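You operate a simulated robot arm through the tools that you are given. There is no shell and no other tool.

Carry out the task below with a simulated two-armed robot. There is one attempt and no reset: what you move stays moved.

TASK
Zip up both jackets and press their studs shut for the wash.
Fine: leave them where they lie.

The check looks at the end state, three seconds after you hand in, the way a careful person would. Anything else that was tipped, shoved, dropped, spilled or broken makes it a failure.

THE ROBOT
Two 7-joint arms with fingered hands on one trunk that stands fixed in place. Base frame: the origin is at the foot of the trunk, x ahead of it, y to its left, z up; the work surface is at about z = 850. Lengths are in mm, angles in rad, forces in N, time in s.
The left shoulder is at [20, 208, 1248], the right one opposite. Each reaches about 1152 mm from its shoulder. Payload 5 kg a hand.
Tool frame (each hand has its own): the origin (TCP) lies between the finger pads and is the grasp point; the fingertips stand 48 mm ahead of it; z points along the fingers, y is the line along which they close. The gripper opens to 160 mm; its body begins 56 mm behind the TCP. The gripper is a hand of 4 fingers: y runs from the thumb to the fingers, the wrist lies at [-26, -142, -252] in the tool frame, and closing takes about 1.5 s.
Orientation is that of the tool frame in the base frame, as a unit quaternion [w, x, y, z]. With the fingers straight down and the wrist toward the robot, the tool's x, y and z point along [0, 1, 0], [1, 0, 0] and [0, 0, -1] of the base frame.

THE INTERFACE
- The arms move only by the tool drive_tool. It takes "left_targets", "right_targets" or both (then of equal length, played together; a hand with none holds still); each is a list of rows, each an object (a shift or turn left out is 0, a gripper value left out holds the last) with "delta_rot": the turn, a rotation vector about the tool's x, y, z in rad, a list of three; "offset": the shift along the tool's x, y, z in mm, a list of three. In form: [{"delta_rot": [wx, wy, wz], "offset": [x, y, z]}, ...]. A call has 1 to 20 rows; each row shifts and turns the commanded pose from where the row before left it, along the tool's axes as they then stand. "left_claw" and "right_claw" are, for a hand that has rows, the opening, from 0 (shut) to 1 (fully open), set as the call begins (left out, the last holds). A row lasts 0.2 s, in which the tool goes at most 50 mm and 0.15 rad; a call with a longer step from one row to the next is refused whole, and so is a gripper value outside its range. A pose out of reach is approached as far as the arm can. The call stops where the force on the tool passes 40 N (or 10 N more than at its start, if that is more) or the arm is blocked; 0.2 s more then pass. Each finger travels about 108 mm/s and halts on what it meets, pressing with about 32 N; the grip force reading is that of the motor and also rises with nothing between the fingers. The clock runs only during rows and for 0.2 s after the last one: add rows that do not move to give the fingers time. It gives the time, the measured TCP pose, the force on the tool (base axes), the opening and the grip force at its end, in the units of the frame above (readings bear some noise), with the torque about the TCP (base axes, N m) and any sound that the robot's microphone picked up.
- Cameras (640 x 400 px; columns grow to the right, rows downward): "scene" is now at [95.5, -38, 1451.4]; the picture's right is [-0.40, -0.92, 0.00], its down [-0.41, 0.17, -0.90] and it looks along [0.82, -0.35, -0.44] (base axes); focal length 345 px, centre (320, 200). "left" rides on the left gripper at [-87, -133, -189] in its tool frame; the picture's right is [-0.83, -0.26, 0.49], its down [0.51, -0.71, 0.49] and it looks along [0.22, 0.66, 0.72] (tool axes); focal length 238 px, centre (320, 200). "right" rides on the right gripper at [87, -133, -189] in its tool frame; the picture's right is [-0.83, 0.26, -0.49], its down [-0.51, -0.71, 0.49] and it looks along [-0.22, 0.66, 0.72] (tool axes); focal length 238 px, centre (320, 200). There is no depth. A picture from a camera that has moved, and an enlarged one, comes with that camera's place and axes in the base frame and with its lens.
- capture(camera): a new picture of that camera. No time passes.
- slide_trunk(by): moves the trunk up (or, below 0, down) by that many mm; the arms and the scene camera ride with it, the base frame stays. It gives what a move gives, with no picture.
- curl_fingers(index, middle, ring, thumb_bend, thumb_turn, hand): sets how far each is bent, from 0 (flat) to 1 (curled in); at 0.3 the hand is open as for a grip, at 0.7 the pads meet at the TCP. One left out holds its place. A second passes; each finger stops where it meets its share of the squeeze, and holds until it gets a number again. A gripper value or a shape takes the hand back. It gives what a move gives, with no picture; readings hold the bend of each and the force on the fingers (four entries, about 0 where the hand has none), thumb and palm. thumb_turn goes from beside the hand (0) to across from the fingers (1), as for a grip.
- set_grasp(shape, hand): the hand has 4 fingers and takes this shape, open, in about a second: jaw (thumb against the fingers, like two jaws); tri (thumb and two fingers); tip (a fingertip pinch); poke (one finger out to press); point (the index stretched); flat (the hand flat); cup (the hand cupped); fist (a fist). The gripper value then closes the fingers along that shape, each until it touches; the sizes above hold for jaw. It gives what a move gives, with no picture.
- head_to(pan, tilt): turns the head with the scene camera to pan (to the left, within 1.501 rad either way) and tilt (down, from -0.506 to 1.204), counted from straight ahead of the robot. It gives what a move gives.
- zoom(camera, box): a new picture of the part [left, top, right, bottom] of that camera's present view, enlarged. No time passes.
- finish_job(): hands the job in; it is judged then, once.

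Nothing tells you positions but the pictures and the camera data. Unless the task says otherwise, let go and move clear before handing in.

The tools are called after "Call:" as a command line: name --argument value ..., lists and objects as JSON in quotes. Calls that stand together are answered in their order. drive_tool: Moves the arms, as the interface text tells. Its arguments: {"type":"object","properties":{"left_targets":{"type":"array","items":{"type":"object","properties":{"delta_rot":{"type":"array","items":{"type":"number"}},"offset":{"type":"array","items":{"type":"number"}}}}},"left_claw":{"type":"number"},"right_targets":{"type":"array","items":{"type":"object","properties":{"delta_rot":{"type":"array","items":{"type":"number"}},"offset":{"type":"array","items":{"type":"number"}}}}},"right_claw":{"type":"number"}},"required":[]} The other tools are called the same way: slide_trunk (by) moves the trunk up or down; set_grasp (shape, hand) gives the hand a shape; curl_fingers (index, middle, ring, thumb_bend, thumb_turn, hand) moves the fingers one by one; head_to (pan, tilt) turns the head that bears the scene camera; capture (camera) takes a picture; zoom (camera, box) takes an enlarged picture of a part of a camera's view; finish_job () hands the job in.

At the start:

```text
time: 0.0
left_tool_pos: [749.6, 13.7, 1233.7]
left_orientation: [0.0, 0.707, 0.707, 0.0]
left_force: [-0.4, 0.4, 0.6]
left_moment: [0.01, -0.03, -0.01]
left_opening: 159.5
left_finger_force: 0.0
left_shape: jaw
left_bend: [0.3, 0.3, 0.3, 0.3, 0.98]
left_finger forces: [0.0, 0.1, 0.1, 0.1, 0.0, 0.0]
right_tool_pos: [669.3, -543.3, 1169.6]
right_orientation: [0.001, 0.707, 0.707, -0.001]
right_force: [0.5, 0.4, -0.3]
right_moment: [0.01, -0.03, -0.02]
right_opening: 159.5
right_finger_force: 0.1
right_shape: jaw
right_bend: [0.3, 0.3, 0.3, 0.3, 0.98]
right_finger forces: [0.0, 0.0, 0.1, 0.1, 0.0, 0.1]
trunk travel left (down, up): [-250.0, 440.0]
head pan, tilt (commanded): [-0.407, 0.457]
```

scene: 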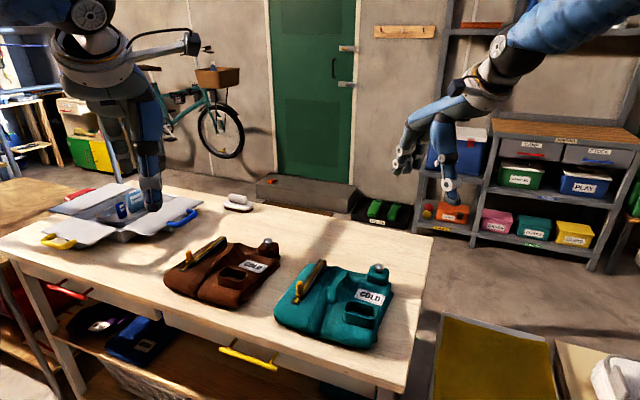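
right: 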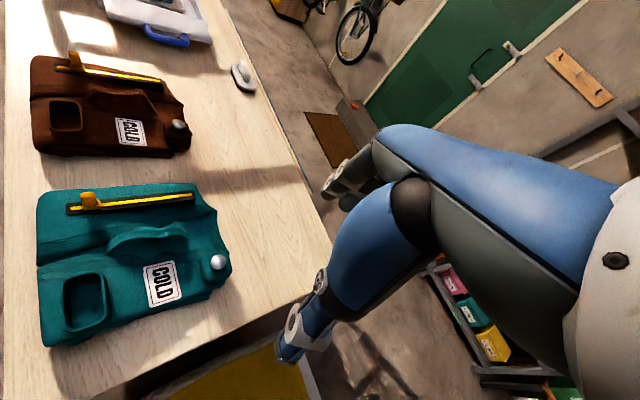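
left: 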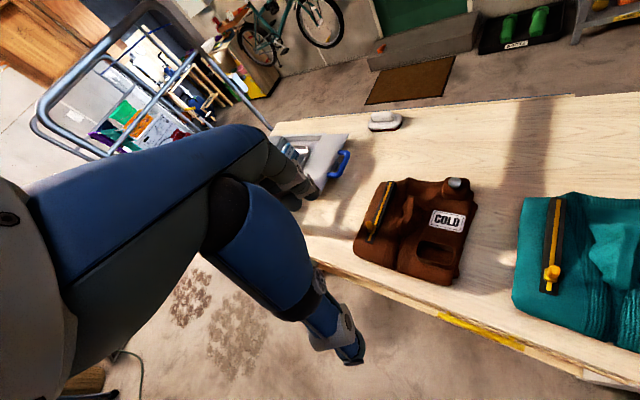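

I see two jackets on the bench, a brown one and a teal one, each with a yellow zip slider on a dark track, a silver stud at the collar and a "COLD" label. I'll look closer before moving anything.

Call:
zoom --camera "scene" --box '[150, 220, 290, 320]'

Call:
zoom --camera "scene" --box '[260, 250, 410, 360]'

Call:
zoom --camera "right" --box '[20, 170, 260, 350]'

Call:
zoom --camera "right" --box '[10, 30, 220, 170]'

Call:
zoom --camera "left" --box '[340, 160, 500, 290]'

Call:
zoom --camera "left" --box '[490, 170, 640, 370]'

```text
4.00 times, centred on (220, 270) of scene
camera zoom: at [95.5, -38.0, 1451.4], right [-0.4, -0.92, 0.0], down [-0.41, 0.17, -0.9], along [0.82, -0.35, -0.44], focal length 1381 px, centre (720, -80)
```

zoom: 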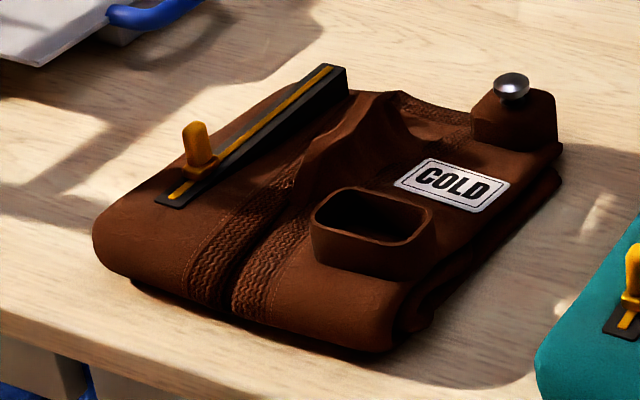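

```text
3.64 times, centred on (335, 305) of scene
camera zoom: at [95.5, -38.0, 1451.4], right [-0.4, -0.92, 0.0], down [-0.41, 0.17, -0.9], along [0.82, -0.35, -0.44], focal length 1256 px, centre (266, -182)
```

zoom: 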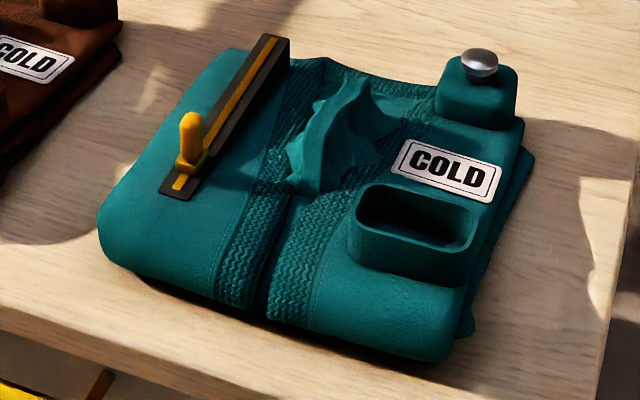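

```text
2.22 times, centred on (140, 260) of right
camera zoom: at [535.8, -457.1, 1358.3], right [0.26, -0.83, 0.49], down [-0.71, -0.51, -0.49], along [0.66, -0.22, -0.72], focal length 530 px, centre (720, 67)
```

zoom: 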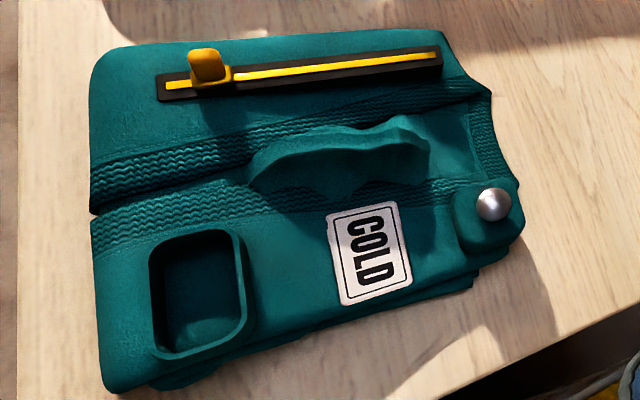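

```text
2.86 times, centred on (115, 100) of right
camera zoom: at [535.8, -457.1, 1358.3], right [0.26, -0.83, 0.49], down [-0.71, -0.51, -0.49], along [0.66, -0.22, -0.72], focal length 681 px, centre (906, 486)
```

zoom: 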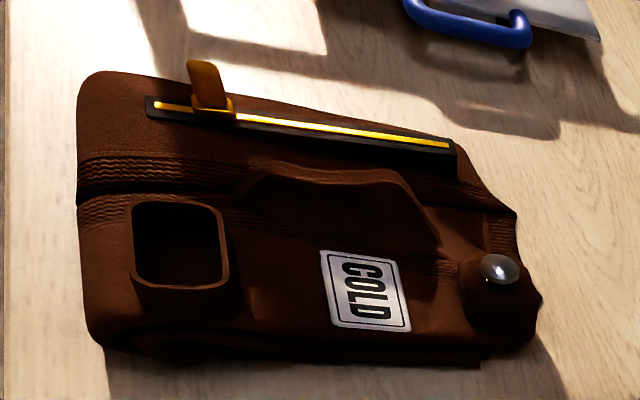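

```text
3.08 times, centred on (420, 225) of left
camera zoom: at [615.4, -73.3, 1423.8], right [-0.26, -0.83, -0.49], down [-0.71, 0.51, -0.49], along [0.66, 0.22, -0.72], focal length 733 px, centre (12, 123)
```

zoom: 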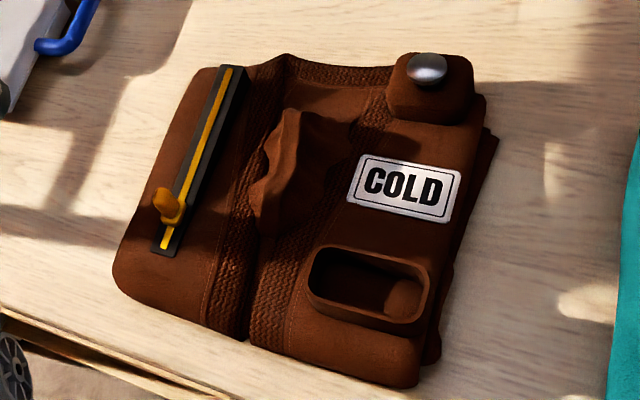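

```text
2.00 times, centred on (565, 270) of left
camera zoom: at [615.4, -73.3, 1423.8], right [-0.26, -0.83, -0.49], down [-0.71, 0.51, -0.49], along [0.66, 0.22, -0.72], focal length 477 px, centre (-170, 60)
```

zoom: 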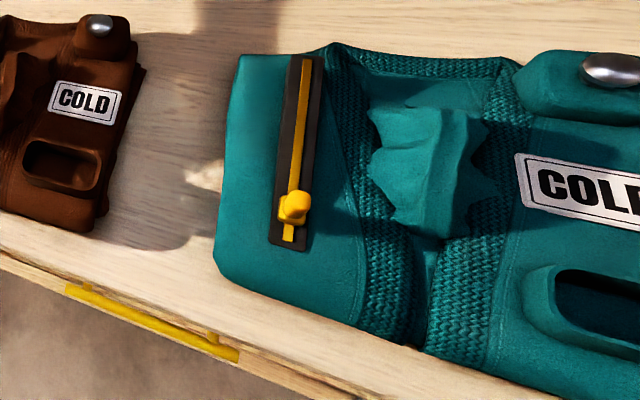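

The knobs, tracks and studs triangulate as follows:
- **Teal jacket:** zip knob near (690, -242, 931), track end near (794, -346), stud near (688, -456, 917).
- **Brown jacket:** zip knob near (919, -20, 932), track end near (1020, -118), stud near (915, -230, 915).

Next I'll shape the right hand for poking and check where the fingertip is.

Call:
set_grasp --shape "poke" --hand "right"

Call:
head_to --pan -0.3 --tilt 0.6

Call:
capture --camera "right"

Call:
capture --camera "scene"

```text
time: 0.9
left_tool_pos: [748.3, 13.7, 1234.1]
left_orientation: [0.001, 0.707, 0.708, -0.001]
left_force: [0.2, -0.4, 0.7]
left_moment: [0.02, -0.03, 0.0]
left_opening: 159.7
left_finger_force: 0.1
left_shape: jaw
left_bend: [0.3, 0.3, 0.3, 0.3, 0.98]
left_finger forces: [0.0, 0.1, 0.1, 0.1, 0.0, 0.0]
right_tool_pos: [669.2, -544.1, 1169.4]
right_orientation: [0.001, 0.707, 0.707, 0.0]
right_force: [0.7, 0.7, -0.8]
right_moment: [0.01, 0.01, 0.02]
right_opening: 0.0
right_finger_force: 0.0
right_shape: poke
right_bend: [0.7, 0.7, 0.99, 1.0, 1.0]
right_finger forces: [0.0, 0.1, 0.0, 0.1, 0.0, 0.1]
trunk travel left (down, up): [-250.0, 440.0]
head pan, tilt (commanded): [-0.407, 0.457]
```

```text
time: 1.6
left_tool_pos: [748.4, 12.5, 1235.1]
left_orientation: [0.0, 0.706, 0.708, -0.001]
left_force: [-0.5, -0.4, 0.6]
left_moment: [-0.02, -0.01, -0.04]
left_opening: 159.4
left_finger_force: 0.1
left_shape: jaw
left_bend: [0.3, 0.3, 0.3, 0.3, 0.98]
left_finger forces: [0.0, 0.1, 0.0, 0.0, 0.0, 0.0]
right_tool_pos: [669.5, -543.7, 1169.0]
right_orientation: [0.0, 0.707, 0.707, 0.0]
right_force: [0.1, -0.3, 0.7]
right_moment: [0.0, 0.05, -0.01]
right_opening: 0.1
right_finger_force: 0.1
right_shape: poke
right_bend: [0.7, 0.7, 0.99, 1.0, 1.0]
right_finger forces: [0.1, 0.0, 0.1, 0.0, 0.1, 0.0]
trunk travel left (down, up): [-250.0, 440.0]
head pan, tilt (commanded): [-0.3, 0.6]
```

```text
taken
camera right: at [535.7, -457.1, 1358.3], right [0.26, -0.83, 0.49], down [-0.71, -0.51, -0.49], along [0.66, -0.22, -0.72], focal length 238 px, centre (320, 200)
```

right: 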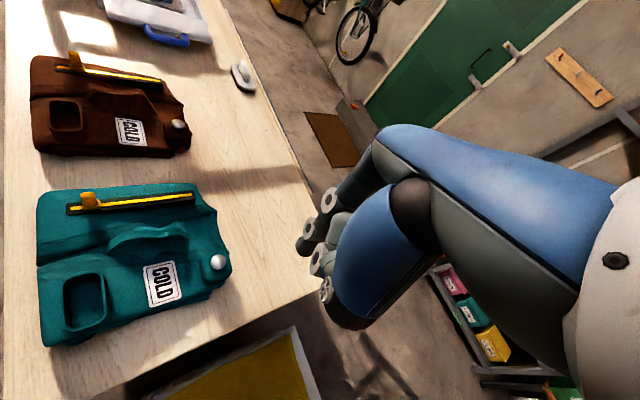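

```text
taken
camera scene: at [95.6, -27.9, 1438.5], right [-0.3, -0.96, 0.0], down [-0.54, 0.17, -0.83], along [0.79, -0.24, -0.56], focal length 345 px, centre (320, 200)
```

scene: 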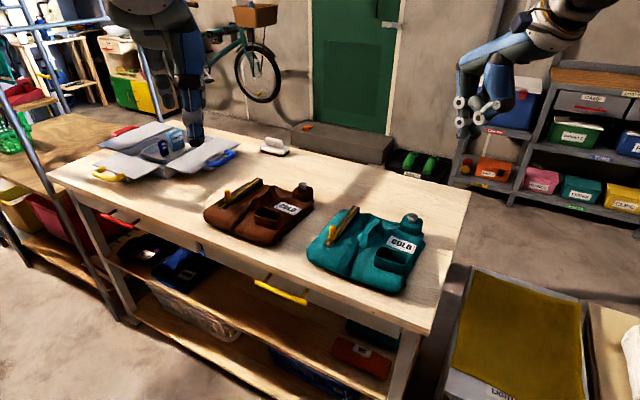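

The right hand is now in the poke shape. I'll zoom in on it to find the poking fingertip.

Call:
zoom --camera "scene" --box '[430, 30, 570, 150]'

Call:
zoom --camera "right" --box '[270, 110, 450, 340]'

```text
3.33 times, centred on (500, 90) of scene
camera zoom: at [95.6, -27.9, 1438.5], right [-0.3, -0.96, 0.0], down [-0.54, 0.17, -0.83], along [0.79, -0.24, -0.56], focal length 1151 px, centre (-280, 567)
```

zoom: 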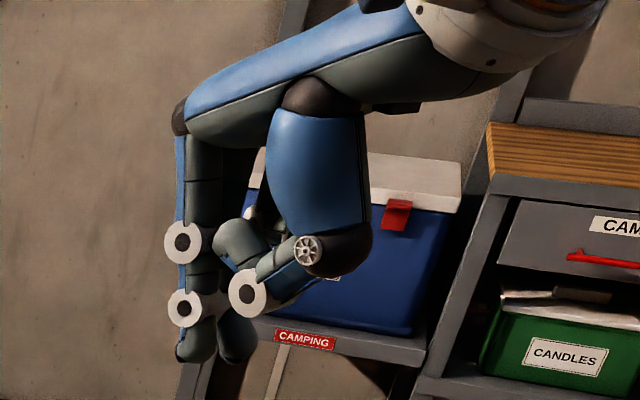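

```text
1.74 times, centred on (360, 225) of right
camera zoom: at [535.7, -457.1, 1358.3], right [0.26, -0.83, 0.49], down [-0.71, -0.51, -0.49], along [0.66, -0.22, -0.72], focal length 414 px, centre (250, 156)
```

zoom: 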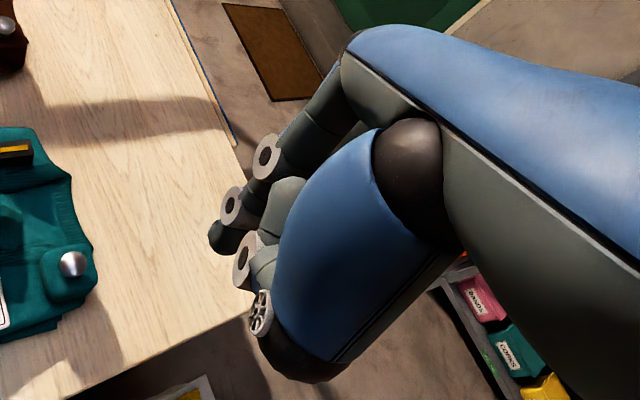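

The poke shape puts two fingers down (index and middle), with the tips about 48 mm ahead of the TCP. I'll curl the middle finger so only the index stands out, and take a closer look at the sliders and pockets.

Call:
curl_fingers --hand "right" --index 0.7 --middle 1.0 --ring 1.0 --thumb_bend 1.0 --thumb_turn 1.0

Call:
zoom --camera "scene" --box '[430, 30, 570, 150]'

Call:
zoom --camera "right" --box '[50, 170, 150, 240]'

Call:
zoom --camera "right" --box '[40, 240, 140, 350]'

Call:
zoom --camera "left" --box '[350, 170, 430, 250]'

Call:
zoom --camera "left" --box '[410, 220, 480, 290]'

Call:
zoom --camera "scene" --box '[300, 200, 430, 300]'

```text
time: 2.6
left_tool_pos: [748.3, 14.0, 1234.3]
left_orientation: [0.0, 0.706, 0.708, 0.001]
left_force: [0.4, -0.1, 0.7]
left_moment: [0.02, 0.02, -0.01]
left_opening: 159.7
left_finger_force: 0.1
left_shape: jaw
left_bend: [0.3, 0.3, 0.3, 0.3, 0.98]
left_finger forces: [0.0, 0.0, 0.0, 0.1, 0.0, 0.1]
right_tool_pos: [669.7, -544.5, 1169.8]
right_orientation: [0.0, 0.707, 0.707, 0.0]
right_force: [-0.4, 0.8, 1.0]
right_moment: [0.01, -0.02, -0.01]
right_opening: 48.4
right_finger_force: 0.1
right_shape: fingers
right_bend: [0.26, 0.91, 1.0, 1.0, 1.0]
right_finger forces: [0.0, 0.0, 0.0, 0.0, 0.0, 0.0]
trunk travel left (down, up): [-250.0, 440.0]
head pan, tilt (commanded): [-0.3, 0.6]
```

```text
3.33 times, centred on (500, 90) of scene
camera zoom: at [95.6, -27.8, 1438.5], right [-0.3, -0.96, 0.0], down [-0.54, 0.17, -0.82], along [0.79, -0.24, -0.57], focal length 1151 px, centre (-280, 567)
```

zoom: 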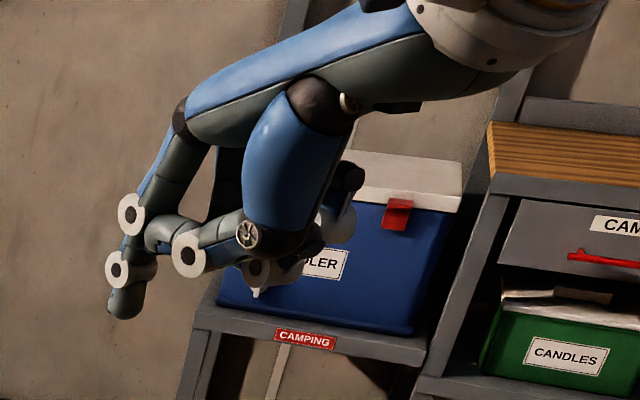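

```text
5.71 times, centred on (100, 205) of right
camera zoom: at [535.7, -457.1, 1358.3], right [0.26, -0.83, 0.49], down [-0.71, -0.51, -0.49], along [0.66, -0.22, -0.72], focal length 1362 px, centre (1577, 171)
```

zoom: 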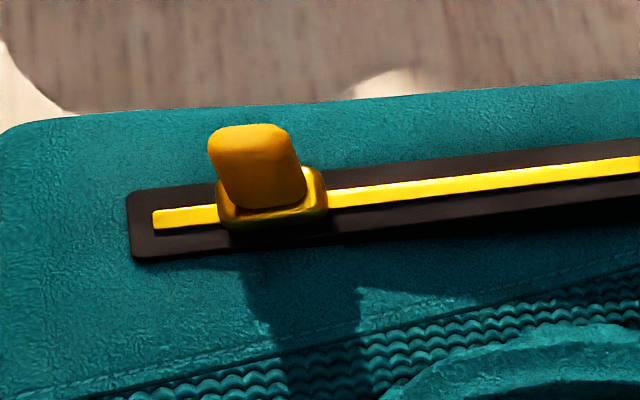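

```text
3.64 times, centred on (90, 295) of right
camera zoom: at [535.7, -457.1, 1358.3], right [0.26, -0.83, 0.49], down [-0.71, -0.51, -0.49], along [0.66, -0.22, -0.72], focal length 867 px, centre (1156, -146)
```

zoom: 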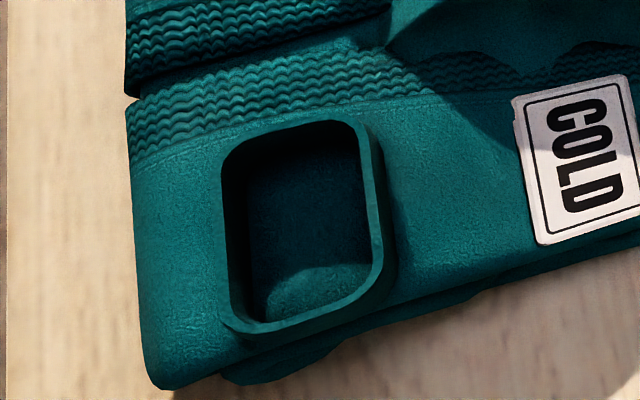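

```text
5.00 times, centred on (390, 210) of left
camera zoom: at [615.4, -73.3, 1423.8], right [-0.26, -0.83, -0.49], down [-0.71, 0.51, -0.49], along [0.66, 0.22, -0.72], focal length 1192 px, centre (-30, 150)
```

zoom: 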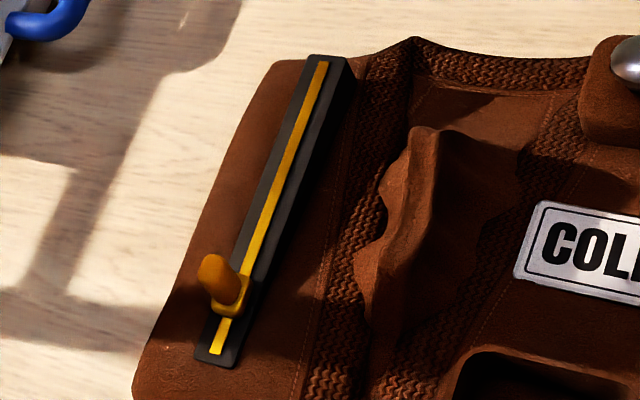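

```text
5.71 times, centred on (445, 255) of left
camera zoom: at [615.4, -73.3, 1423.8], right [-0.26, -0.83, -0.49], down [-0.71, 0.51, -0.49], along [0.66, 0.22, -0.72], focal length 1362 px, centre (-394, -114)
```

zoom: 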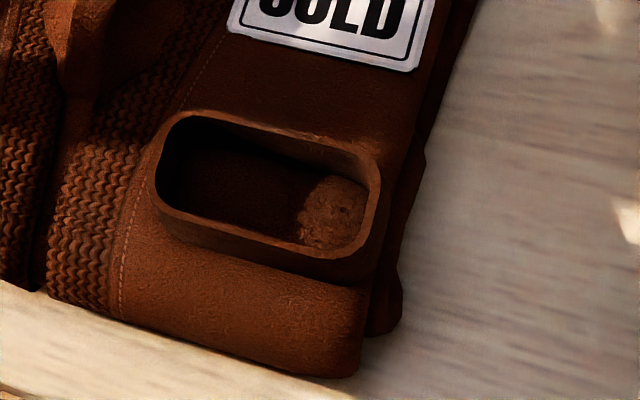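

```text
4.00 times, centred on (365, 250) of scene
camera zoom: at [95.6, -27.8, 1438.5], right [-0.3, -0.96, 0.0], down [-0.54, 0.17, -0.82], along [0.79, -0.24, -0.57], focal length 1381 px, centre (140, 0)
```

zoom: 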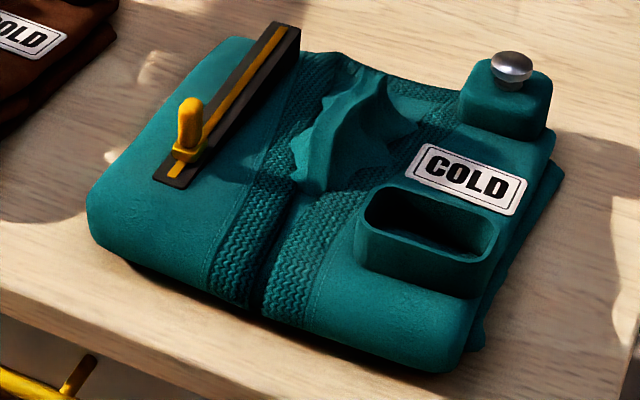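

The pockets are empty. The index reads 0.26 instead of 0.7, so I'll command it again and check the hand.

Call:
curl_fingers --hand "right" --index 0.7

Call:
zoom --camera "scene" --box '[430, 30, 570, 150]'

Call:
zoom --camera "right" --box '[270, 110, 450, 340]'

```text
time: 3.6
left_tool_pos: [748.9, 13.7, 1233.7]
left_orientation: [0.0, 0.707, 0.708, 0.0]
left_force: [-0.7, 0.8, 0.4]
left_moment: [-0.04, 0.0, -0.03]
left_opening: 159.4
left_finger_force: 0.1
left_shape: jaw
left_bend: [0.3, 0.3, 0.3, 0.3, 0.98]
left_finger forces: [0.0, 0.1, 0.0, 0.0, 0.0, 0.0]
right_tool_pos: [668.6, -544.0, 1170.2]
right_orientation: [0.001, 0.707, 0.707, 0.0]
right_force: [-0.2, 0.6, 0.0]
right_moment: [-0.03, 0.03, -0.02]
right_opening: 47.1
right_finger_force: 0.1
right_shape: fingers
right_bend: [0.27, 0.92, 1.0, 0.99, 1.0]
right_finger forces: [0.1, 0.1, 0.0, 0.0, 0.0, 0.0]
trunk travel left (down, up): [-250.0, 440.0]
head pan, tilt (commanded): [-0.3, 0.6]
```

```text
3.33 times, centred on (500, 90) of scene
camera zoom: at [95.6, -27.8, 1438.5], right [-0.3, -0.96, 0.0], down [-0.54, 0.17, -0.82], along [0.79, -0.24, -0.57], focal length 1151 px, centre (-280, 567)
```

zoom: 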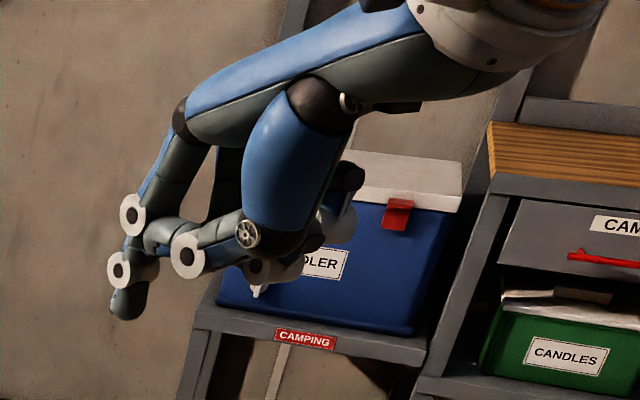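

```text
1.74 times, centred on (360, 225) of right
camera zoom: at [535.8, -457.1, 1358.3], right [0.26, -0.83, 0.49], down [-0.71, -0.51, -0.49], along [0.66, -0.22, -0.72], focal length 414 px, centre (250, 156)
```

zoom: 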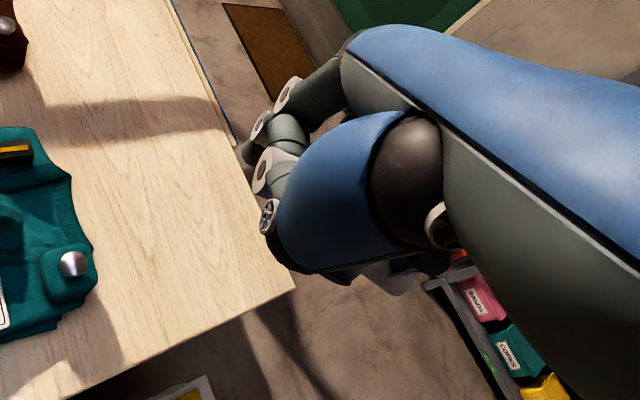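

The curled thumb is propping the index open. I'll move the thumb aside so the index can come straight down alone.

Call:
curl_fingers --hand "right" --index 0.3 --middle 0.9 --ring 0.9 --thumb_bend 0.3 --thumb_turn 1.0

Call:
curl_fingers --hand "right" --index 0.7 --middle 1.0 --ring 1.0 --thumb_bend 0.3 --thumb_turn 0.0

Call:
zoom --camera "scene" --box '[430, 30, 570, 150]'

Call:
zoom --camera "right" --box '[230, 110, 450, 390]'

```text
time: 4.6
left_tool_pos: [749.1, 13.1, 1233.9]
left_orientation: [0.0, 0.707, 0.707, 0.001]
left_force: [-1.0, 0.0, -0.1]
left_moment: [0.01, 0.01, 0.0]
left_opening: 159.6
left_finger_force: 0.0
left_shape: jaw
left_bend: [0.3, 0.3, 0.3, 0.3, 0.98]
left_finger forces: [0.1, 0.0, 0.0, 0.0, 0.0, 0.0]
right_tool_pos: [670.4, -544.8, 1169.1]
right_orientation: [-0.001, 0.707, 0.707, 0.0]
right_force: [0.2, 0.2, 0.6]
right_moment: [0.03, -0.01, 0.0]
right_opening: 170.1
right_finger_force: 0.1
right_shape: fingers
right_bend: [0.3, 0.9, 0.9, 0.3, 0.98]
right_finger forces: [0.0, 0.0, 0.0, 0.0, 0.0, 0.1]
trunk travel left (down, up): [-250.0, 440.0]
head pan, tilt (commanded): [-0.3, 0.6]
```

```text
time: 5.6
left_tool_pos: [748.3, 13.7, 1234.4]
left_orientation: [0.0, 0.706, 0.708, 0.0]
left_force: [0.3, -0.7, -0.3]
left_moment: [-0.03, -0.01, 0.03]
left_opening: 159.7
left_finger_force: 0.1
left_shape: jaw
left_bend: [0.3, 0.3, 0.3, 0.3, 0.98]
left_finger forces: [0.0, 0.0, 0.0, 0.0, 0.0, 0.0]
right_tool_pos: [669.2, -544.1, 1169.4]
right_orientation: [0.0, 0.708, 0.707, 0.0]
right_force: [0.3, -0.1, 0.5]
right_moment: [0.0, 0.02, 0.02]
right_opening: 202.7
right_finger_force: 0.1
right_shape: fingers
right_bend: [0.7, 1.0, 1.0, 0.3, 0.0]
right_finger forces: [0.1, 0.0, 0.0, 0.0, 0.1, 0.0]
trunk travel left (down, up): [-250.0, 440.0]
head pan, tilt (commanded): [-0.3, 0.6]
```

```text
3.33 times, centred on (500, 90) of scene
camera zoom: at [95.6, -27.8, 1438.5], right [-0.3, -0.96, 0.0], down [-0.54, 0.17, -0.82], along [0.79, -0.24, -0.57], focal length 1151 px, centre (-280, 567)
```

zoom: 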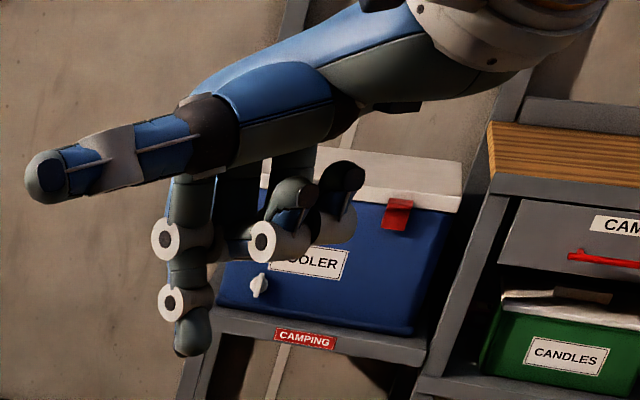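

```text
1.43 times, centred on (340, 250) of right
camera zoom: at [535.8, -457.1, 1358.3], right [0.26, -0.83, 0.49], down [-0.71, -0.51, -0.49], along [0.66, -0.22, -0.72], focal length 340 px, centre (291, 129)
```

zoom: 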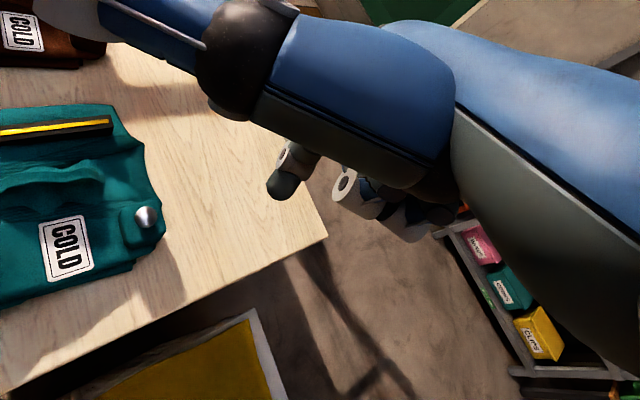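

The index now points straight down alone, with the thumb parked to the side up at palm level. I'll move the right fingertip to about 45 mm above the teal stud and check the alignment.

Call:
drive_tool --right_targets '[{"offset": [20, 4, 35]}, {"offset": [20, 4, 35]}, {"offset": [20, 4, 35]}, {"offset": [14, 2, 30]}, {"offset": [0, 0, 20]}, {"offset": [0, 0, 0]}]'

Call:
zoom --camera "scene" --box '[320, 130, 480, 300]'

Call:
capture --camera "right"

Call:
capture --camera "left"

```text
time: 7.0
left_tool_pos: [748.9, 13.2, 1233.3]
left_orientation: [0.0, 0.707, 0.708, 0.0]
left_force: [-0.8, 0.7, 0.0]
left_moment: [-0.04, 0.02, 0.02]
left_opening: 159.6
left_finger_force: 0.0
left_shape: jaw
left_bend: [0.3, 0.3, 0.3, 0.3, 0.98]
left_finger forces: [0.0, 0.1, 0.0, 0.0, 0.1, 0.0]
right_tool_pos: [682.8, -469.2, 1015.7]
right_orientation: [0.0, 0.707, 0.708, 0.0]
right_force: [0.2, 0.5, 0.6]
right_moment: [-0.03, 0.0, 0.0]
right_opening: 202.6
right_finger_force: 0.1
right_shape: fingers
right_bend: [0.7, 1.0, 1.0, 0.3, 0.0]
right_finger forces: [0.0, 0.0, 0.0, 0.1, 0.0, 0.0]
trunk travel left (down, up): [-250.0, 440.0]
head pan, tilt (commanded): [-0.3, 0.6]
```

```text
2.35 times, centred on (400, 215) of scene
camera zoom: at [95.4, -27.3, 1438.5], right [-0.3, -0.96, 0.0], down [-0.54, 0.17, -0.82], along [0.79, -0.24, -0.57], focal length 812 px, centre (132, 165)
```

zoom: 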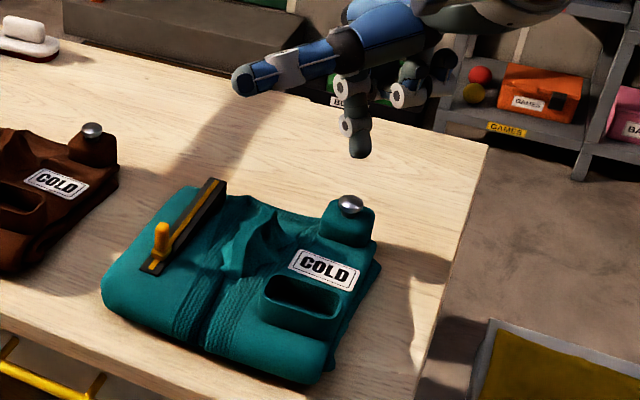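

```text
taken
camera right: at [549.9, -381.8, 1203.8], right [0.26, -0.83, 0.49], down [-0.71, -0.51, -0.49], along [0.66, -0.22, -0.72], focal length 238 px, centre (320, 200)
```

right: 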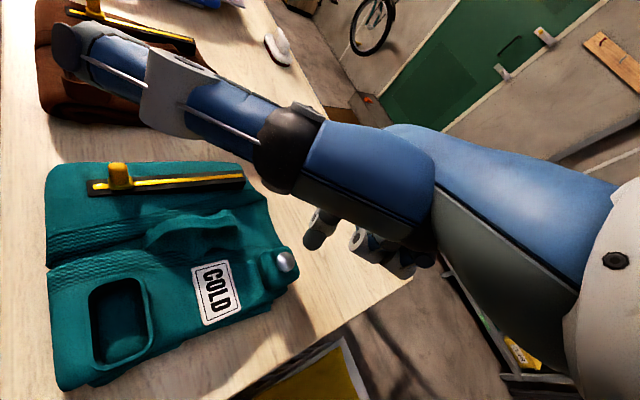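

```text
taken
camera left: at [615.3, -72.5, 1423.9], right [-0.26, -0.83, -0.49], down [-0.71, 0.51, -0.49], along [0.66, 0.22, -0.72], focal length 238 px, centre (320, 200)
```

left: 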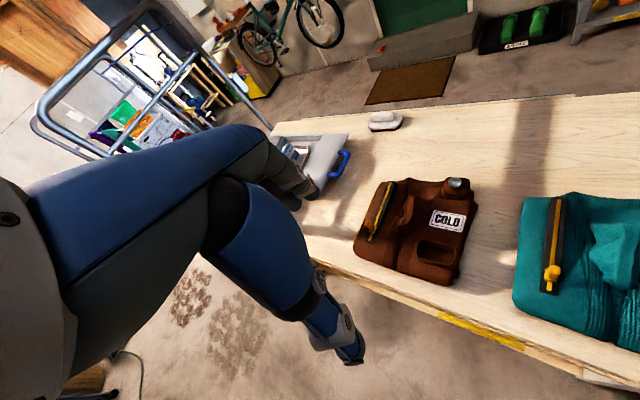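

Call:
zoom --camera "right" --box '[260, 200, 350, 290]'

Call:
zoom --camera "scene" --box '[380, 140, 440, 200]'

```text
4.44 times, centred on (305, 245) of right
camera zoom: at [549.9, -381.8, 1203.8], right [0.26, -0.83, 0.49], down [-0.71, -0.51, -0.49], along [0.66, -0.22, -0.72], focal length 1059 px, centre (387, 0)
```

zoom: 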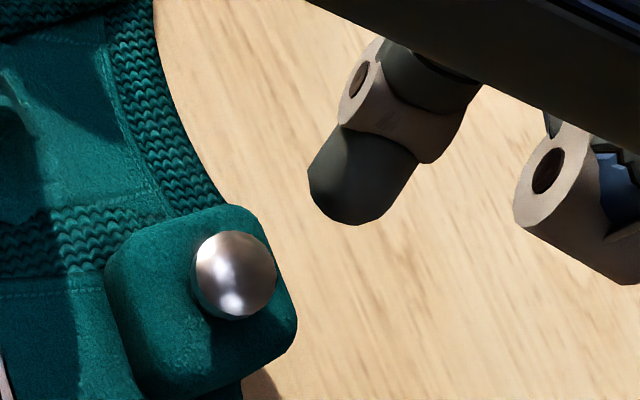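

```text
6.67 times, centred on (410, 170) of scene
camera zoom: at [95.4, -27.3, 1438.5], right [-0.3, -0.96, 0.0], down [-0.54, 0.17, -0.82], along [0.79, -0.24, -0.57], focal length 2302 px, centre (-280, 400)
```

zoom: 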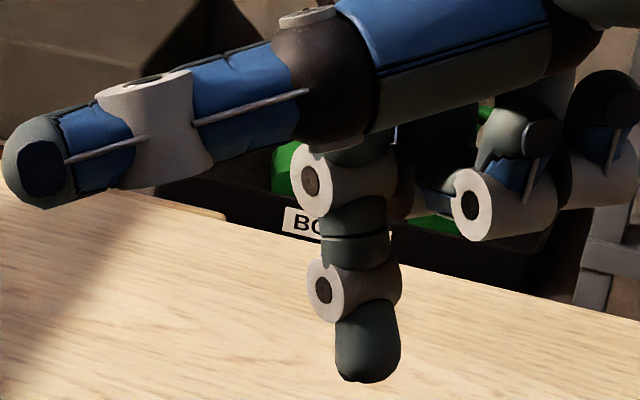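

The tip is within about 2 mm of the stud in x and y and about 56 mm above it. I'll lower it and then press in small steps.

Call:
drive_tool --right_targets '[{"offset": [1, -2, 20]}, {"offset": [0, 0, 20]}, {"offset": [0, 0, 10]}, {"offset": [0, 0, 4]}, {"offset": [0, 0, 3]}, {"offset": [0, 0, 0]}]'

Call:
zoom --camera "right" --box '[260, 190, 350, 280]'

Call:
zoom --camera "scene" --box '[370, 160, 450, 230]'

```text
time: 8.4
left_tool_pos: [748.1, 14.1, 1234.6]
left_orientation: [0.0, 0.707, 0.708, 0.0]
left_force: [0.4, 0.6, 0.0]
left_moment: [0.03, -0.02, 0.01]
left_opening: 159.5
left_finger_force: 0.1
left_shape: jaw
left_bend: [0.3, 0.3, 0.3, 0.3, 0.98]
left_finger forces: [0.1, 0.0, 0.0, 0.1, 0.1, 0.0]
right_tool_pos: [681.7, -466.9, 959.6]
right_orientation: [0.001, 0.706, 0.708, 0.001]
right_force: [2.0, 1.5, 12.5]
right_moment: [0.29, -0.28, -0.04]
right_opening: 201.9
right_finger_force: 6.6
right_shape: fingers
right_bend: [0.7, 1.0, 1.0, 0.3, 0.0]
right_finger forces: [12.4, 0.0, 0.0, 0.0, 0.0, 0.0]
trunk travel left (down, up): [-250.0, 440.0]
head pan, tilt (commanded): [-0.3, 0.6]
```

```text
4.44 times, centred on (305, 235) of right
camera zoom: at [547.9, -380.8, 1148.0], right [0.26, -0.83, 0.49], down [-0.71, -0.51, -0.49], along [0.66, -0.22, -0.72], focal length 1059 px, centre (387, 44)
```

zoom: 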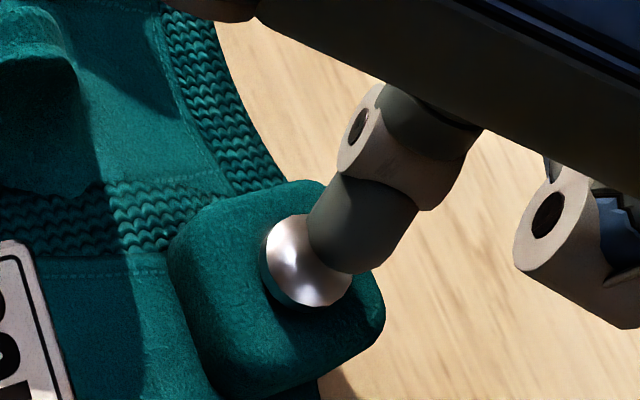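

```text
5.71 times, centred on (410, 195) of scene
camera zoom: at [95.0, -27.0, 1438.6], right [-0.3, -0.96, 0.0], down [-0.54, 0.17, -0.83], along [0.79, -0.24, -0.56], focal length 1973 px, centre (-194, 229)
```

zoom: 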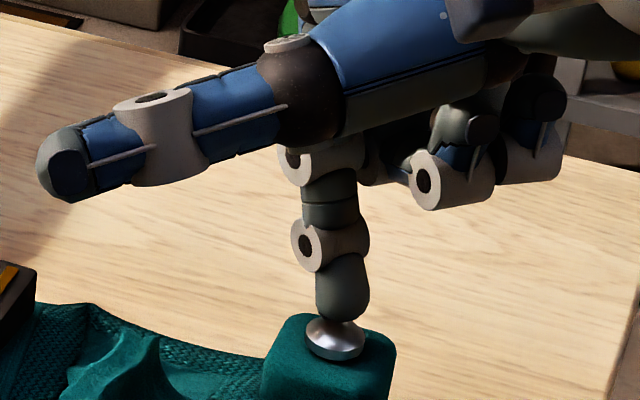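

The tip is on the stud but about 4 mm off centre. I'll lift, re-centre and press harder.

Call:
drive_tool --right_targets '[{"offset": [0, 0, -8]}, {"offset": [4, -3, 0]}, {"offset": [0, 0, 7]}, {"offset": [0, 0, 2]}, {"offset": [0, 0, 2]}, {"offset": [0, 0, 2]}, {"offset": [0, 0, 2]}, {"offset": [0, 0, 2]}, {"offset": [0, 0, 0]}]'

Call:
zoom --camera "right" --box '[260, 190, 350, 280]'

Call:
zoom --camera "scene" --box '[370, 160, 450, 230]'

```text
time: 10.2
left_tool_pos: [747.0, 14.0, 1235.1]
left_orientation: [0.001, 0.707, 0.708, -0.001]
left_force: [0.1, -1.1, 0.4]
left_moment: [0.0, 0.0, 0.0]
left_opening: 159.6
left_finger_force: 0.2
left_shape: jaw
left_bend: [0.3, 0.3, 0.3, 0.3, 0.98]
left_finger forces: [0.0, 0.1, 0.0, 0.0, 0.0, 0.1]
right_tool_pos: [683.5, -463.9, 956.6]
right_orientation: [0.006, 0.707, 0.707, 0.006]
right_force: [3.3, 1.1, 20.2]
right_moment: [0.34, 0.08, 0.02]
right_opening: 199.7
right_finger_force: 9.5
right_shape: fingers
right_bend: [0.71, 1.0, 1.0, 0.3, 0.0]
right_finger forces: [18.8, 0.1, 0.0, 0.0, 0.0, 0.1]
trunk travel left (down, up): [-250.0, 440.0]
head pan, tilt (commanded): [-0.3, 0.6]
stopped in row 8 (right hand): the force on the tool passed its limit at 41 N (the readings are from after the stop); the commanded pose is now the measured one
```

```text
4.44 times, centred on (305, 235) of right
camera zoom: at [547.4, -377.0, 1143.6], right [0.25, -0.83, 0.49], down [-0.7, -0.51, -0.5], along [0.67, -0.22, -0.71], focal length 1059 px, centre (387, 44)
```

zoom: 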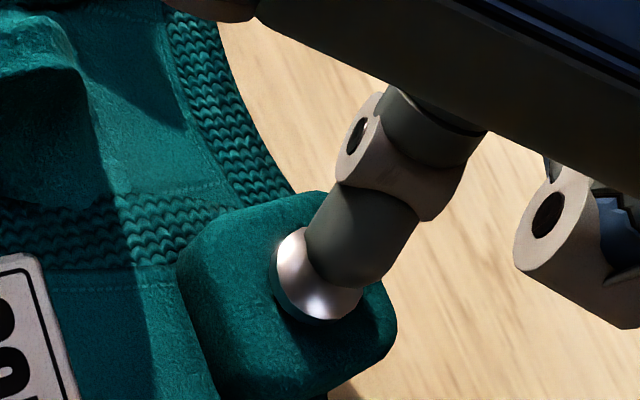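

```text
5.71 times, centred on (410, 195) of scene
camera zoom: at [94.4, -26.8, 1438.5], right [-0.3, -0.96, 0.0], down [-0.54, 0.17, -0.83], along [0.79, -0.24, -0.56], focal length 1973 px, centre (-194, 229)
```

zoom: 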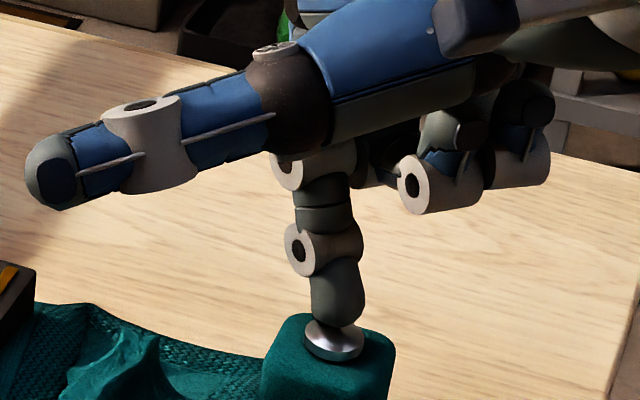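

There was no click by 41 N. I'll lift and see whether the stud went down.

Call:
drive_tool --right_targets '[{"offset": [0, 0, -30]}, {"offset": [0, 0, -30]}, {"offset": [0, 0, 0]}]'

Call:
zoom --camera "right" --box '[230, 210, 320, 300]'

Call:
zoom --camera "scene" --box '[380, 200, 440, 250]'

Call:
zoom --camera "scene" --box '[200, 160, 440, 300]'

```text
time: 11.0
left_tool_pos: [749.8, 12.8, 1233.5]
left_orientation: [-0.001, 0.707, 0.707, 0.0]
left_force: [0.8, -0.8, 0.5]
left_moment: [0.04, 0.03, 0.0]
left_opening: 159.3
left_finger_force: 0.1
left_shape: jaw
left_bend: [0.3, 0.3, 0.3, 0.3, 0.98]
left_finger forces: [0.1, 0.0, 0.0, 0.0, 0.1, 0.1]
right_tool_pos: [681.0, -465.9, 1010.4]
right_orientation: [0.002, 0.707, 0.707, 0.002]
right_force: [-0.1, 0.1, 0.1]
right_moment: [0.05, 0.01, 0.03]
right_opening: 202.6
right_finger_force: 0.1
right_shape: fingers
right_bend: [0.7, 1.0, 1.0, 0.3, 0.0]
right_finger forces: [0.0, 0.0, 0.0, 0.0, 0.1, 0.0]
trunk travel left (down, up): [-250.0, 440.0]
head pan, tilt (commanded): [-0.3, 0.6]
```

```text
4.44 times, centred on (275, 255) of right
camera zoom: at [547.6, -378.8, 1198.8], right [0.26, -0.83, 0.49], down [-0.71, -0.51, -0.49], along [0.66, -0.22, -0.72], focal length 1059 px, centre (520, -44)
```

zoom: 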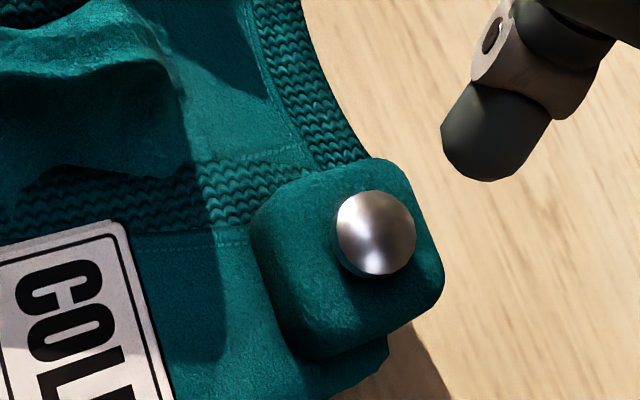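

```text
8.00 times, centred on (410, 225) of scene
camera zoom: at [96.5, -28.4, 1438.3], right [-0.3, -0.96, 0.0], down [-0.54, 0.17, -0.82], along [0.79, -0.24, -0.57], focal length 2762 px, centre (-400, 0)
```

zoom: 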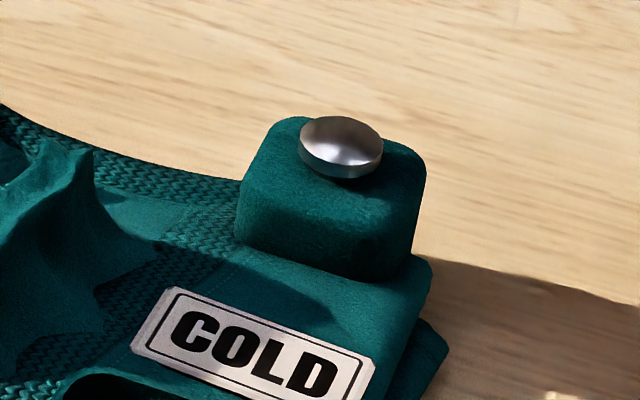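

```text
2.67 times, centred on (320, 230) of scene
camera zoom: at [96.5, -28.4, 1438.3], right [-0.3, -0.96, 0.0], down [-0.54, 0.17, -0.82], along [0.79, -0.24, -0.57], focal length 921 px, centre (320, 120)
```

zoom: 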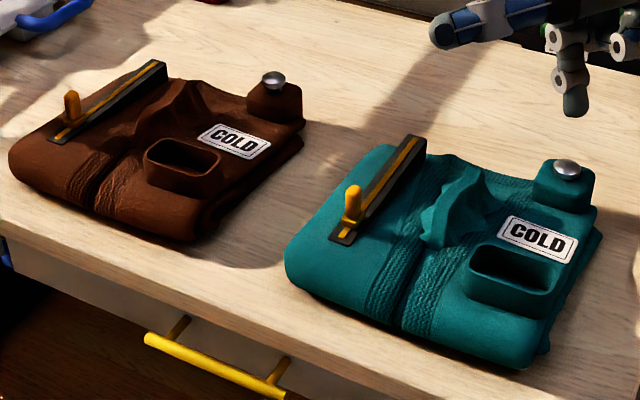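

Call:
zoom --camera "scene" --box '[270, 170, 330, 220]'

Call:
zoom --camera "scene" --box '[395, 210, 427, 236]'

```text
8.00 times, centred on (300, 195) of scene
camera zoom: at [96.5, -28.4, 1438.3], right [-0.3, -0.96, 0.0], down [-0.54, 0.17, -0.82], along [0.79, -0.24, -0.57], focal length 2762 px, centre (480, 240)
```

zoom: 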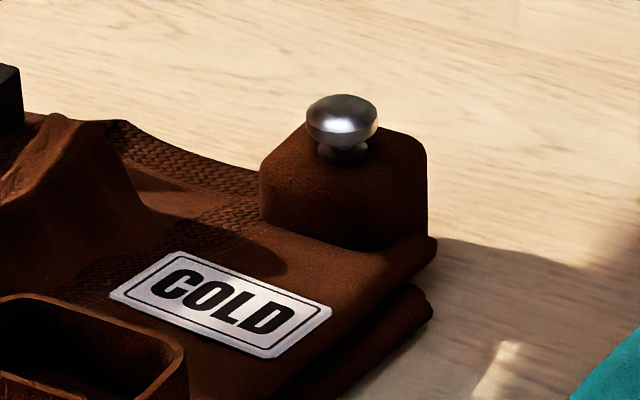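

```text
15.38 times, centred on (411, 223) of scene
camera zoom: at [96.5, -28.4, 1438.3], right [-0.3, -0.96, 0.0], down [-0.54, 0.17, -0.82], along [0.79, -0.24, -0.57], focal length 5312 px, centre (-1080, -154)
```

zoom: 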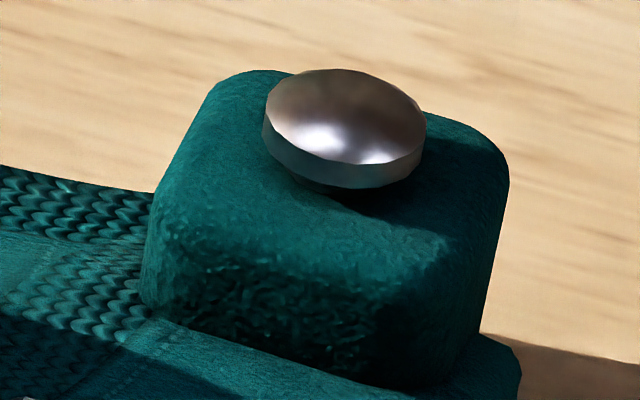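

The teal stud has gone down: its cap sits almost on the block, while brown's stem is still visible. I'll press it again, harder and better centred, to be sure it has bottomed out.

Call:
drive_tool --right_targets '[{"delta_rot": [0, 0, 0], "offset": [0, 0, 25]}, {"offset": [0, 0, 20]}, {"offset": [0, 0, 5]}, {"offset": [0, 0, 2]}, {"offset": [0, 0, 2]}, {"offset": [0, 0, 2]}, {"offset": [0, 0, 2]}, {"offset": [0, 0, 2]}, {"offset": [0, 0, 2]}, {"offset": [0, 0, 2]}]'

Call:
zoom --camera "scene" --box '[380, 190, 440, 240]'

Call:
zoom --camera "right" --box '[260, 190, 350, 280]'

```text
time: 13.2
left_tool_pos: [747.9, 15.4, 1235.2]
left_orientation: [0.001, 0.706, 0.708, -0.001]
left_force: [-0.1, -0.6, -0.5]
left_moment: [0.01, 0.01, 0.0]
left_opening: 159.4
left_finger_force: 0.1
left_shape: jaw
left_bend: [0.3, 0.3, 0.3, 0.3, 0.98]
left_finger forces: [0.0, 0.0, 0.0, 0.1, 0.1, 0.0]
right_tool_pos: [686.8, -464.5, 958.4]
right_orientation: [0.01, 0.708, 0.706, 0.008]
right_force: [5.1, 0.4, 21.8]
right_moment: [0.24, 0.21, 0.01]
right_opening: 200.1
right_finger_force: 8.6
right_shape: fingers
right_bend: [0.71, 1.0, 1.0, 0.3, 0.0]
right_finger forces: [17.4, 0.1, 0.0, 0.0, 0.1, 0.0]
trunk travel left (down, up): [-250.0, 440.0]
head pan, tilt (commanded): [-0.3, 0.6]
stopped in row 10 (right hand): the force on the tool passed its limit at 41 N (the readings are from after the stop); the commanded pose is now the measured one
```

```text
8.00 times, centred on (410, 215) of scene
camera zoom: at [94.6, -26.8, 1438.5], right [-0.3, -0.96, 0.0], down [-0.54, 0.17, -0.83], along [0.79, -0.24, -0.56], focal length 2762 px, centre (-400, 80)
```

zoom: 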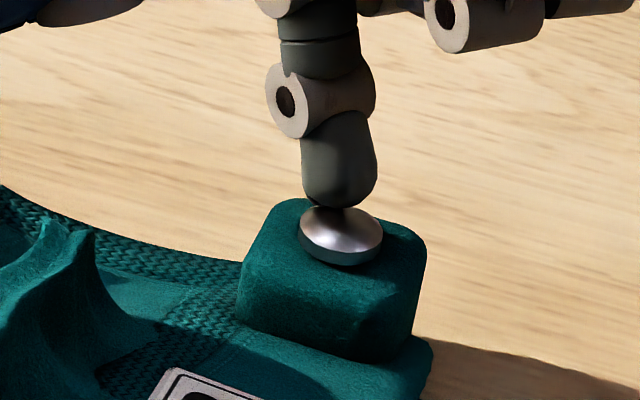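

```text
4.44 times, centred on (305, 235) of right
camera zoom: at [549.7, -377.2, 1142.7], right [0.25, -0.83, 0.49], down [-0.7, -0.51, -0.51], along [0.67, -0.22, -0.71], focal length 1059 px, centre (387, 44)
```

zoom: 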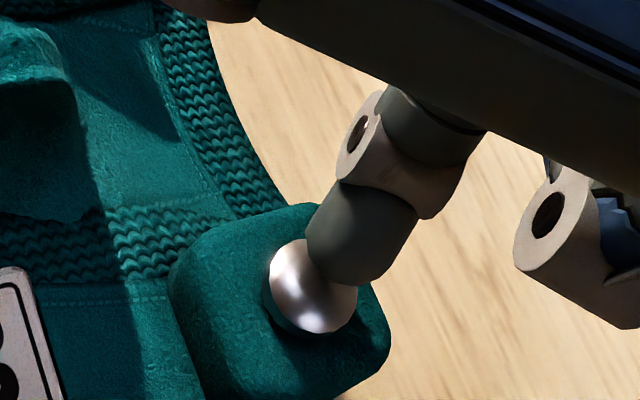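

The tip slid toward the far edge of the dome under load. I'll lift, level the hand, bring it back over centre and press again.

Call:
drive_tool --right_targets '[{"offset": [0, 0, -15]}, {"delta_rot": [0.025, 0.003, -0.003], "offset": [-2, -9, 0]}, {"offset": [0, 0, 0]}]'

Call:
zoom --camera "scene" --box '[380, 190, 440, 240]'

Call:
zoom --camera "right" --box '[260, 190, 350, 280]'

```text
time: 13.9
left_tool_pos: [748.3, 13.4, 1233.1]
left_orientation: [0.0, 0.706, 0.708, 0.0]
left_force: [0.9, 0.5, -0.4]
left_moment: [0.03, 0.01, 0.02]
left_opening: 159.7
left_finger_force: 0.1
left_shape: jaw
left_bend: [0.3, 0.3, 0.3, 0.3, 0.98]
left_finger forces: [0.1, 0.1, 0.0, 0.0, 0.0, 0.0]
right_tool_pos: [675.0, -467.6, 968.1]
right_orientation: [-0.004, 0.706, 0.708, -0.003]
right_force: [0.6, 1.0, -1.1]
right_moment: [0.01, 0.03, 0.03]
right_opening: 202.3
right_finger_force: 0.0
right_shape: fingers
right_bend: [0.7, 1.0, 1.0, 0.3, 0.0]
right_finger forces: [0.0, 0.0, 0.0, 0.1, 0.1, 0.0]
trunk travel left (down, up): [-250.0, 440.0]
head pan, tilt (commanded): [-0.3, 0.6]
```

```text
8.00 times, centred on (410, 215) of scene
camera zoom: at [95.9, -27.7, 1438.4], right [-0.3, -0.96, 0.0], down [-0.54, 0.17, -0.82], along [0.79, -0.24, -0.57], focal length 2762 px, centre (-400, 80)
```

zoom: 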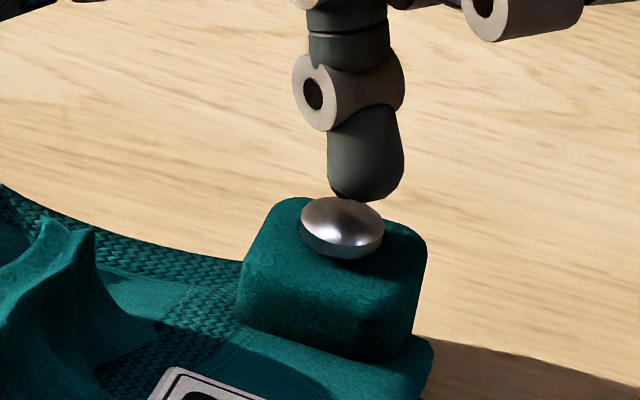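

```text
4.44 times, centred on (305, 235) of right
camera zoom: at [543.5, -381.5, 1158.1], right [0.27, -0.83, 0.48], down [-0.71, -0.51, -0.48], along [0.65, -0.22, -0.73], focal length 1059 px, centre (387, 44)
```

zoom: 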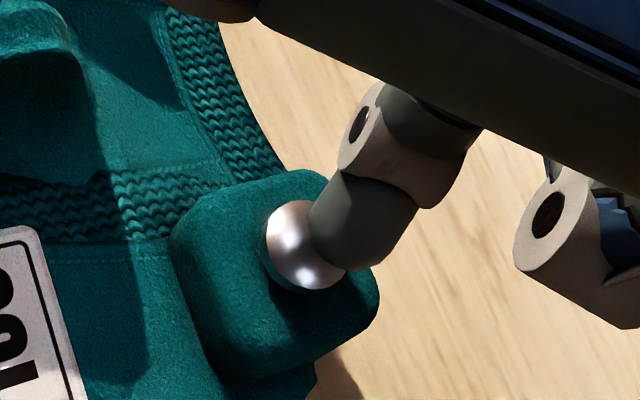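

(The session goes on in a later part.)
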